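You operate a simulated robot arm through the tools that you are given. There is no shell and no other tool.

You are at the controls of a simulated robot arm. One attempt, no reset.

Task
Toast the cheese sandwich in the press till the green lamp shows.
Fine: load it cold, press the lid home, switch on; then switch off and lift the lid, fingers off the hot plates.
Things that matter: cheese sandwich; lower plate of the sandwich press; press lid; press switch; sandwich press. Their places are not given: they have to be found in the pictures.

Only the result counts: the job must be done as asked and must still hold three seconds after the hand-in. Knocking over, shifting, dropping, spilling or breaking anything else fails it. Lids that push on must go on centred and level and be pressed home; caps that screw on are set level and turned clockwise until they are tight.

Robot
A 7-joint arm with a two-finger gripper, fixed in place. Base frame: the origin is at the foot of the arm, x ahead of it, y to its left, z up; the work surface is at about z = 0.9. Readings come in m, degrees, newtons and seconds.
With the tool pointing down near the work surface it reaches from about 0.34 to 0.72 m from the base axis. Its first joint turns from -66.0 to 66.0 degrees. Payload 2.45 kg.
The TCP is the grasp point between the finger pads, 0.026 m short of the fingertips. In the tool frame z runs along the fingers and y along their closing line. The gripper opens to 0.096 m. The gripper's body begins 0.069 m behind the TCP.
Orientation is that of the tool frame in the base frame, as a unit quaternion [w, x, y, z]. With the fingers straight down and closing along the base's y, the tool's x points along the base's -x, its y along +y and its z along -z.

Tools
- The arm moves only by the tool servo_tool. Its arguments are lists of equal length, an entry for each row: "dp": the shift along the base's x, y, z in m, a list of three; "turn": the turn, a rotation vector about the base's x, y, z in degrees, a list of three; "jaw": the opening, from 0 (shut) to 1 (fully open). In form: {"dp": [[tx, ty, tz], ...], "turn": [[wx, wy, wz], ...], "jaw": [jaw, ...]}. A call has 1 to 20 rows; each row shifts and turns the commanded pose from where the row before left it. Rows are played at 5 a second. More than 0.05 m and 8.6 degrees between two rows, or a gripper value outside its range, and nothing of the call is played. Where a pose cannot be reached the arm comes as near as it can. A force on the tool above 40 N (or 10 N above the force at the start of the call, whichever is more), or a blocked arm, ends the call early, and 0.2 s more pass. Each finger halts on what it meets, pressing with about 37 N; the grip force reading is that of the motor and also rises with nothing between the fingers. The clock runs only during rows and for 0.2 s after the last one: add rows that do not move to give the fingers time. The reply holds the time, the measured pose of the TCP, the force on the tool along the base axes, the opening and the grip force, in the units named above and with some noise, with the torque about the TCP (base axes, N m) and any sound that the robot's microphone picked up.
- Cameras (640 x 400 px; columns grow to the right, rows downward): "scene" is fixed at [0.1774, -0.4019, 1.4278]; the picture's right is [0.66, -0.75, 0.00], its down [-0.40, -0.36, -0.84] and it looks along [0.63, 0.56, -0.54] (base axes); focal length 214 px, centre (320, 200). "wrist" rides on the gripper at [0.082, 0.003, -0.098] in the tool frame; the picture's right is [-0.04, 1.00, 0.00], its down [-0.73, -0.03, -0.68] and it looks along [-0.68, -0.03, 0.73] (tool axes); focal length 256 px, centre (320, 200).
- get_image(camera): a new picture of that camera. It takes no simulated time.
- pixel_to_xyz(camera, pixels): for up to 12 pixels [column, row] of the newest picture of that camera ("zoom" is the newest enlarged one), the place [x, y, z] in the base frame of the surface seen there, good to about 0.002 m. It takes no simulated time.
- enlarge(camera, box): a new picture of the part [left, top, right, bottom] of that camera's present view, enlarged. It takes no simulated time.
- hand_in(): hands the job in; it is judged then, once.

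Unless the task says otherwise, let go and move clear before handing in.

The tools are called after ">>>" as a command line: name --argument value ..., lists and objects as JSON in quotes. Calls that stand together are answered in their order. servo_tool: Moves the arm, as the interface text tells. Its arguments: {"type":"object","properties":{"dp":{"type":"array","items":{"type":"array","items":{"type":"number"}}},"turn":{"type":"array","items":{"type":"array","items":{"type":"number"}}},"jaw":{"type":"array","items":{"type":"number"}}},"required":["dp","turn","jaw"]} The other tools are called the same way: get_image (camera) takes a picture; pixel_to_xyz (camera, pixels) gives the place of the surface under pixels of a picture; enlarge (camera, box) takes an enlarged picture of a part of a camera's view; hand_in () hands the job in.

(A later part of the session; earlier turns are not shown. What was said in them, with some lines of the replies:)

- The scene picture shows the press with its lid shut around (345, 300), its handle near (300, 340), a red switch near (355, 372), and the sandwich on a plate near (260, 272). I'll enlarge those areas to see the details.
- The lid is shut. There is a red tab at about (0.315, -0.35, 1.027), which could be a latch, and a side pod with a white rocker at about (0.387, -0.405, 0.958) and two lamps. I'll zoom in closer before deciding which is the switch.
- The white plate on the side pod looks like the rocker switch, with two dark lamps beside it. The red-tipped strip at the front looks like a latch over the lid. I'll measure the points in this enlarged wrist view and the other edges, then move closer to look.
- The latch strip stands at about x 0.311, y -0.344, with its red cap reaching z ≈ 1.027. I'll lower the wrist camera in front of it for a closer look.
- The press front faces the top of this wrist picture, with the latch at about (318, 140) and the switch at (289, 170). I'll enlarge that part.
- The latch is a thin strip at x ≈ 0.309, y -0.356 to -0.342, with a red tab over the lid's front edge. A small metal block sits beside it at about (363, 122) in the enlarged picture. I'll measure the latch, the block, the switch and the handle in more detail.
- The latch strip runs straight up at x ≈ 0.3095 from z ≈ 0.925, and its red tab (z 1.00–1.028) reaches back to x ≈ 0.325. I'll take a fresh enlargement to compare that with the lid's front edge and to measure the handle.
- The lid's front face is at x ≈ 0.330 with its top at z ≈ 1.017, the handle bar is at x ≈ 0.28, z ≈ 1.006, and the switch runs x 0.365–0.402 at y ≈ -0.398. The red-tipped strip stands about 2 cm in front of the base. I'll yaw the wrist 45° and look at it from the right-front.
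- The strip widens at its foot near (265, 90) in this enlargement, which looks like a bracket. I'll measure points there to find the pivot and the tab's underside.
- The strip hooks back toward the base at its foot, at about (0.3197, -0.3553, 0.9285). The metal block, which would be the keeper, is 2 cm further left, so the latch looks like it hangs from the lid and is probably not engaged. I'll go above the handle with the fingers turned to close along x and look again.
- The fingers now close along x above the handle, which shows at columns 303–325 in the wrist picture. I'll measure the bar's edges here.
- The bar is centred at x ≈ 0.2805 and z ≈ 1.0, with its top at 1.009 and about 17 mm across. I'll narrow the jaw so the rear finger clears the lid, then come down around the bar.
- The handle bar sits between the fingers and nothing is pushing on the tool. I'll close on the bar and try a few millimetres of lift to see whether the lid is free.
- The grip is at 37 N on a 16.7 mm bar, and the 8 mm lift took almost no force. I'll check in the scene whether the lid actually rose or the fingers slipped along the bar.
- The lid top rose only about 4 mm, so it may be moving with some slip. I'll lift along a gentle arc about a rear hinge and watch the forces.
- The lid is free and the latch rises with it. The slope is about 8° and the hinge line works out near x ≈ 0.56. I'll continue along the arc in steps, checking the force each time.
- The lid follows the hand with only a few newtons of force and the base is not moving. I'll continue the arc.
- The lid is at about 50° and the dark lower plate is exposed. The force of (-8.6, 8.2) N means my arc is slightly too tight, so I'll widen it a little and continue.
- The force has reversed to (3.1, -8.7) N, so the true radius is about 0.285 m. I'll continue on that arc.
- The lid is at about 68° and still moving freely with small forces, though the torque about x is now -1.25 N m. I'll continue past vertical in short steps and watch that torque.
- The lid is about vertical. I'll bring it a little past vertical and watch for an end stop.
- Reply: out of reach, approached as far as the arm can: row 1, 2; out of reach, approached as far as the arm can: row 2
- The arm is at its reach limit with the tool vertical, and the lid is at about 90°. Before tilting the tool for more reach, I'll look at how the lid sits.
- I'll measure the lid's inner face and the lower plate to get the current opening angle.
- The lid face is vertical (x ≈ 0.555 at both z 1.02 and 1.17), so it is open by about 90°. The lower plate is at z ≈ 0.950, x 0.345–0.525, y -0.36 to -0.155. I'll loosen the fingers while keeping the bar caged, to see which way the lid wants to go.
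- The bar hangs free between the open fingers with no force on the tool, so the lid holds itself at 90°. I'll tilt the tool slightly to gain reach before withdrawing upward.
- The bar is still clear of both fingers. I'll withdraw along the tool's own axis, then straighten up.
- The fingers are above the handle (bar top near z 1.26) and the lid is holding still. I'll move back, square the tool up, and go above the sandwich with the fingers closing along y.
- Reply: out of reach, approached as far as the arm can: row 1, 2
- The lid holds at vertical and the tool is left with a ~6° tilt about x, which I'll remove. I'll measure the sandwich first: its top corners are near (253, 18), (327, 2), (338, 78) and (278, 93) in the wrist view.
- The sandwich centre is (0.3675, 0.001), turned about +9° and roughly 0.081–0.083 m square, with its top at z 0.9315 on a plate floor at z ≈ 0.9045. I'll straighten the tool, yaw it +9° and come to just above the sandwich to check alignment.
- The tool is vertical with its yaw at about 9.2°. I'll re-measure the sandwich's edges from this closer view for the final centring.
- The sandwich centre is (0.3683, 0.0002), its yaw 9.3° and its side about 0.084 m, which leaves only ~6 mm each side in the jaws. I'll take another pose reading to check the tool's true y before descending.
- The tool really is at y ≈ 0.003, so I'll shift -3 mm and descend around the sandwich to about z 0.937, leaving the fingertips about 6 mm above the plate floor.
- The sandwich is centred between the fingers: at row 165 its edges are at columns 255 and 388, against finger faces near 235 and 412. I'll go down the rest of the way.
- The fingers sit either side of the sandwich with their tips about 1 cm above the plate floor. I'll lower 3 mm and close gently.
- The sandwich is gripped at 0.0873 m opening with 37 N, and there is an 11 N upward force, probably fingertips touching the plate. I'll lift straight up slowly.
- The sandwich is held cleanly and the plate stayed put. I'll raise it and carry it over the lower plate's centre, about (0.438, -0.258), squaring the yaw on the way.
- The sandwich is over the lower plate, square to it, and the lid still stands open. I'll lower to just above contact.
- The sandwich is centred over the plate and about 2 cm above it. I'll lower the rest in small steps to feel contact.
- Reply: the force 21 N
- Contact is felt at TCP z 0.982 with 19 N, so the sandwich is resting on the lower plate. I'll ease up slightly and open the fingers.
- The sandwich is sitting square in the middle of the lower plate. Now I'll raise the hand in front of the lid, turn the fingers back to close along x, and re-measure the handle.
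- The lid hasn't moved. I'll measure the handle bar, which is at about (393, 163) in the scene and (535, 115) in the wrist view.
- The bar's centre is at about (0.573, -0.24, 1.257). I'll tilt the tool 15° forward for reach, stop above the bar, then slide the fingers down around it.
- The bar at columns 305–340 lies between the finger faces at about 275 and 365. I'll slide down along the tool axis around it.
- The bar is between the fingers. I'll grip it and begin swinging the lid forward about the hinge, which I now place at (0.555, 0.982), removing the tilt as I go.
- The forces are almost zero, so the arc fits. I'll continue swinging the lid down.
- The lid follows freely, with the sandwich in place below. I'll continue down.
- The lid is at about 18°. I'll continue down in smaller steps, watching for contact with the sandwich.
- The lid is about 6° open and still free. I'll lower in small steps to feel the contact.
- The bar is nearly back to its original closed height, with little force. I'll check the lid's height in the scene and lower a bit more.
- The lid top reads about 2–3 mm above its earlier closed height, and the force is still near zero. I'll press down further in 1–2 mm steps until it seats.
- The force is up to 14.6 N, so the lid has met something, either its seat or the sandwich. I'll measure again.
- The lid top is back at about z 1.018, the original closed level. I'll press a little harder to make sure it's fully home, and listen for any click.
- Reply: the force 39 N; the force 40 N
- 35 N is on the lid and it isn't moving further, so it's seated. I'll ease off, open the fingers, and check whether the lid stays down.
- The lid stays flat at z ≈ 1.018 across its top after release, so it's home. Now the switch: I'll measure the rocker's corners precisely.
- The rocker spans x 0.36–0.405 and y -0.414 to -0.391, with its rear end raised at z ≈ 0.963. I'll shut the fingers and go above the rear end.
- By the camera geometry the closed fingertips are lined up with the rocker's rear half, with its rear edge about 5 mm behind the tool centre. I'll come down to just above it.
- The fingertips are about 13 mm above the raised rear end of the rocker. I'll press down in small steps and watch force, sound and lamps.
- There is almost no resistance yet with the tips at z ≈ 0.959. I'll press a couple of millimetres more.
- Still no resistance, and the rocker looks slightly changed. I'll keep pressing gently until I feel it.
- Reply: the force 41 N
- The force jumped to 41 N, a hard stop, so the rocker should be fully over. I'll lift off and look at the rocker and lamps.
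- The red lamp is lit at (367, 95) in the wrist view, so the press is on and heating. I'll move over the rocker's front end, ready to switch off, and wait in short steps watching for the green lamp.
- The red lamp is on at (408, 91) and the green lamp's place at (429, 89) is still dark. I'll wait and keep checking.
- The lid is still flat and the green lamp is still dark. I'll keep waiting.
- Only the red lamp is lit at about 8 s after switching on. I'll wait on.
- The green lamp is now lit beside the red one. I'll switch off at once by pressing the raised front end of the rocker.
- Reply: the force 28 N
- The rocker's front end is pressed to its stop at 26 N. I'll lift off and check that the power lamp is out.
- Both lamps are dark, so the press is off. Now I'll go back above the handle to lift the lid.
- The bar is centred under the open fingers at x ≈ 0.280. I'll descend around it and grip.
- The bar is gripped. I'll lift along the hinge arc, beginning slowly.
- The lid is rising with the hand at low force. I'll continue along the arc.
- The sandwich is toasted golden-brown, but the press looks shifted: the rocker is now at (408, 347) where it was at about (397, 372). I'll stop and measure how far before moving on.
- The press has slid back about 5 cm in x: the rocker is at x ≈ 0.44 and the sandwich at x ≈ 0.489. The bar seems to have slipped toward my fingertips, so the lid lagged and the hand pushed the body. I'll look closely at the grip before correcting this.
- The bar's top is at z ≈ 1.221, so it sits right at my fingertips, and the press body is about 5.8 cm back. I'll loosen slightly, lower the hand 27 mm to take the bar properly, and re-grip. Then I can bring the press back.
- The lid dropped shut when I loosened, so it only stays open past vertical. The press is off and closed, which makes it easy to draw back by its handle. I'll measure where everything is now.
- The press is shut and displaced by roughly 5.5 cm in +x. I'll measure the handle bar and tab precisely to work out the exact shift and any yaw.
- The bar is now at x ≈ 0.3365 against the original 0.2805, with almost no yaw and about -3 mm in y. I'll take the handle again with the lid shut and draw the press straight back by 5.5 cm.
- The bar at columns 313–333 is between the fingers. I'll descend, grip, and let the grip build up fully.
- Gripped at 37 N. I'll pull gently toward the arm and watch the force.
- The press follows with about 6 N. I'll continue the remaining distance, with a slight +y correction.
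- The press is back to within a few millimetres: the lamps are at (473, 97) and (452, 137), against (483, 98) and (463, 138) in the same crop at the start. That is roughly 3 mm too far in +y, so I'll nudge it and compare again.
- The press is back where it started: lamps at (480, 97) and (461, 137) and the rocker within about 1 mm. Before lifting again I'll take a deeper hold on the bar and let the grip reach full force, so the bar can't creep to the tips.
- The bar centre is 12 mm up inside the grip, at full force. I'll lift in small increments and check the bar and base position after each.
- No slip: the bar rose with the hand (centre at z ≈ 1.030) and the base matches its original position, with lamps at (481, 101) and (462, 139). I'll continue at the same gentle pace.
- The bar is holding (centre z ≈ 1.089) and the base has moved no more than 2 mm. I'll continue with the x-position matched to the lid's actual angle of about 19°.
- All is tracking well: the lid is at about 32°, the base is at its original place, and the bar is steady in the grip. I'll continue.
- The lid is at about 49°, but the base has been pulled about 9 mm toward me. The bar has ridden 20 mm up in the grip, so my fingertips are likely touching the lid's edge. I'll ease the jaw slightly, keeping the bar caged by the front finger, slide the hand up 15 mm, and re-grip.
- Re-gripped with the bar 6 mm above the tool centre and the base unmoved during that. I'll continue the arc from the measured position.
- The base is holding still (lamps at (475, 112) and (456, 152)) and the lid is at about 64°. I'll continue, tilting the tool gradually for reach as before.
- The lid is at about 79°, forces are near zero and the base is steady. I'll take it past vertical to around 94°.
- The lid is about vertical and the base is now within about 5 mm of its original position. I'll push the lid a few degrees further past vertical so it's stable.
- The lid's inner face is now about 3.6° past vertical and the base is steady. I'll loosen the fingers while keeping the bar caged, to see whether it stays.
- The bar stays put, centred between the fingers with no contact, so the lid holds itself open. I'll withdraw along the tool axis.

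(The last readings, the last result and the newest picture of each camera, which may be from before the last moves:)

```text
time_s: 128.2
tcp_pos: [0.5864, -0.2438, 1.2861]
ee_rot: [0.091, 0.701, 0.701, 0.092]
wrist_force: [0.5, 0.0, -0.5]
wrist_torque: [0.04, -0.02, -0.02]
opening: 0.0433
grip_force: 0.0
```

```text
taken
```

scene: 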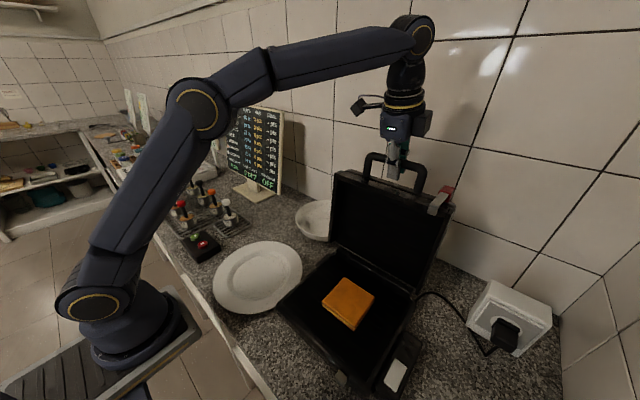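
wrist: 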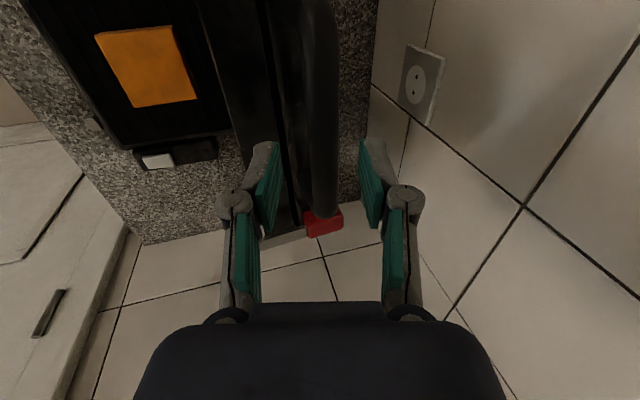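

>>> servo_tool --dp '[[-0.0026, 0, 0.0097], [-0.0026, 0, 0.0097], [-0.0026, 0, 0.0097], [0, 0, 0]]' --turn '[[0, 0, 0], [0, 0, 0], [0, 0, 0], [0, 0, 0]]' --jaw '[0.45, 0.45, 0.45, 0.45]'

>>> get_image --camera "wrist"

>>> enlarge --camera "scene" --box '[320, 100, 470, 260]'

```text
time_s: 129.2
tcp_pos: [0.5808, -0.2428, 1.3163]
ee_rot: [0.091, 0.701, 0.701, 0.093]
wrist_force: [0.0, 0.0, 0.0]
wrist_torque: [0.0, -0.01, -0.01]
opening: 0.0432
grip_force: 0.2
```

```text
taken
```

wrist: 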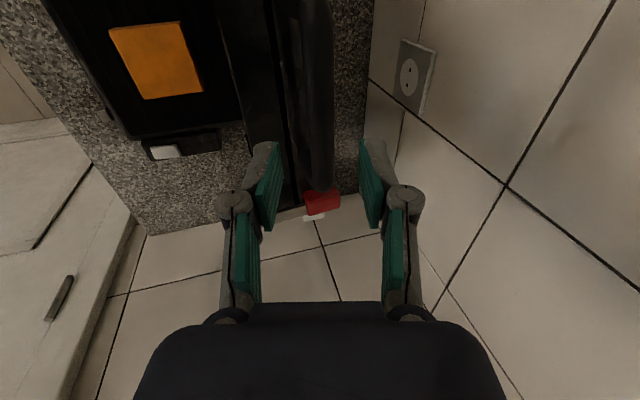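

```text
2.50 times, centred on (395, 180) of scene
```

zoom: 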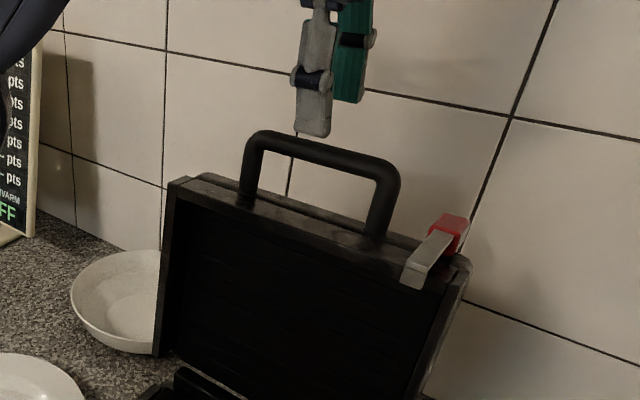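

The hand is clear above the handle. I'll back away, square the tool, and check the whole scene against the starting picture.

>>> servo_tool --dp '[[-0.025, 0, 0.008], [-0.03, 0, 0.005], [-0.035, 0, 0.005], [-0.04, 0, 0], [-0.04, 0, 0], [-0.04, 0, 0], [-0.04, 0, 0], [-0.03, 0, 0], [0, 0, 0]]' --turn '[[0, 3.75, 0], [0, 3.75, 0], [0, 3.75, 0], [0, 3.75, 0], [0, 0, 0], [0, 0, 0], [0, 0, 0], [0, 0, 0], [0, 0, 0]]' --jaw '[0.45, 0.45, 0.45, 0.45, 0.45, 0.45, 0.45, 0.45, 0.45]'

>>> get_image --camera "scene"

>>> enlarge --camera "scene" --box '[320, 320, 440, 400]'

>>> enlarge --camera "scene" --box '[200, 220, 440, 400]'

```text
time_s: 131.2
tcp_pos: [0.2979, -0.2474, 1.3325]
ee_rot: [-0.001, 0.707, 0.707, 0.0]
wrist_force: [0.0, 0.8, 0.3]
wrist_torque: [-0.01, -0.02, 0.0]
opening: 0.0434
grip_force: 0.1
```

```text
taken
```

scene: 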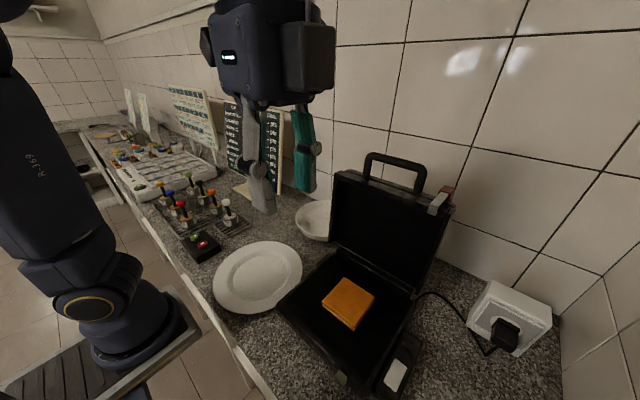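

```text
5.00 times, centred on (380, 360) of scene
```

zoom: 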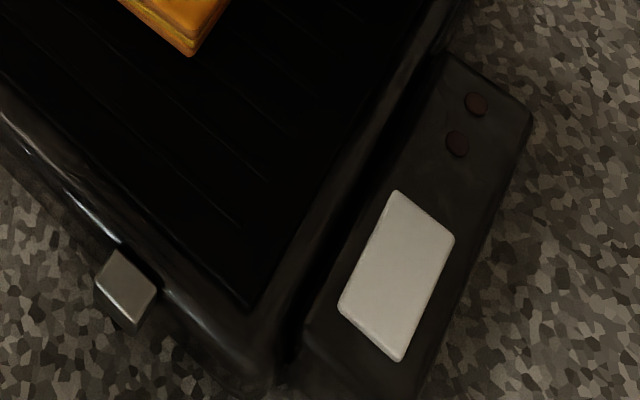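

```text
2.22 times, centred on (320, 310) of scene
```

zoom: 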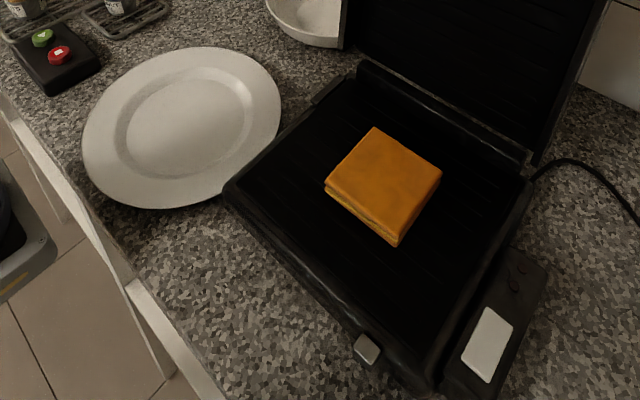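

Everything else matches the start: the plate, bowl and control box are unmoved, the lamps are dark, the rocker is off, the toasted sandwich is on the lower plate, and the base is within about 5 mm. I'll confirm the lid isn't drifting before handing in.

>>> servo_tool --dp '[[0, 0, 0], [0, 0, 0], [0, 0, 0], [0, 0, 0], [0, 0, 0], [0, 0, 0], [0, 0, 0], [0, 0, 0], [0, 0, 0], [0, 0, 0]]' --turn '[[0, 0, 0], [0, 0, 0], [0, 0, 0], [0, 0, 0], [0, 0, 0], [0, 0, 0], [0, 0, 0], [0, 0, 0], [0, 0, 0], [0, 0, 0]]' --jaw '[0.45, 0.45, 0.45, 0.45, 0.45, 0.45, 0.45, 0.45, 0.45, 0.45]'

>>> get_image --camera "scene"

>>> pixel_to_xyz --camera "scene" --pixels '[[340, 185], [338, 230], [425, 235], [412, 275], [385, 210], [378, 255], [349, 302], [395, 375]]'

```text
time_s: 133.4
tcp_pos: [0.2978, -0.2466, 1.3319]
ee_rot: [-0.001, 0.707, 0.707, 0.0]
wrist_force: [-0.6, -0.2, 0.2]
wrist_torque: [0.0, 0.01, -0.02]
opening: 0.0432
grip_force: 0.1
```

```text
taken
```

scene: 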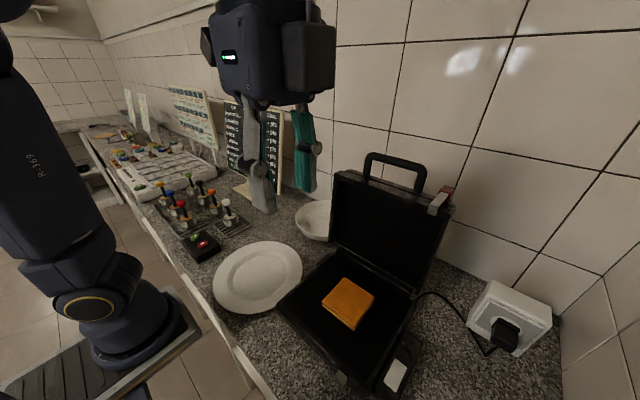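

```text
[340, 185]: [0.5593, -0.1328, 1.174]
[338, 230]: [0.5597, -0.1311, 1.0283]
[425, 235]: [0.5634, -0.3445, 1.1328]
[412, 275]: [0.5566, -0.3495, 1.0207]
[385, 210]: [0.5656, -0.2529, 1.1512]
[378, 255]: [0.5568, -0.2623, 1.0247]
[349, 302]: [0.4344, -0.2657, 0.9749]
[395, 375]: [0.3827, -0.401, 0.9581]
```

The lid is steady past vertical: its inner face reads x 0.5656 at z 1.15 and 0.5568 at z 1.02, the same as before. The sandwich is on the lower plate, the press is off and the hand is well clear, so I'm handing in.

>>> hand_in

```text
The job is handed in.
```

The sandwich is toasted and I've handed the job in. I loaded it cold, pressed the lid home and switched on. When the green lamp showed, I switched off and lifted the lid.

At hand-in:
- **Sandwich:** it sits browned on the lower plate.
- **Press:** both lamps are out and the switch is off.
- **Lid:** it stands a few degrees past vertical, and its position had not changed when I checked again after letting go.
- **Hand:** it is well clear of the press. I kept the fingers off the plates while they were hot.

Two things went wrong on the way:
- **The press slid:** on my first try at lifting the lid after toasting, the handle slipped toward the fingertips and I pushed the press back about 5–6 cm. I drew it back by the handle and it ended about 5 mm from where it started.
- **The lid dropped:** when I loosened my grip to take the handle again, the lid fell shut on the sandwich. The press was already off, and I lifted it again more carefully.

The plate, the bowl and the control box look unmoved in the pictures. I didn't use the red latch on the lid. It was not engaged at the start and the lid stayed closed without it.
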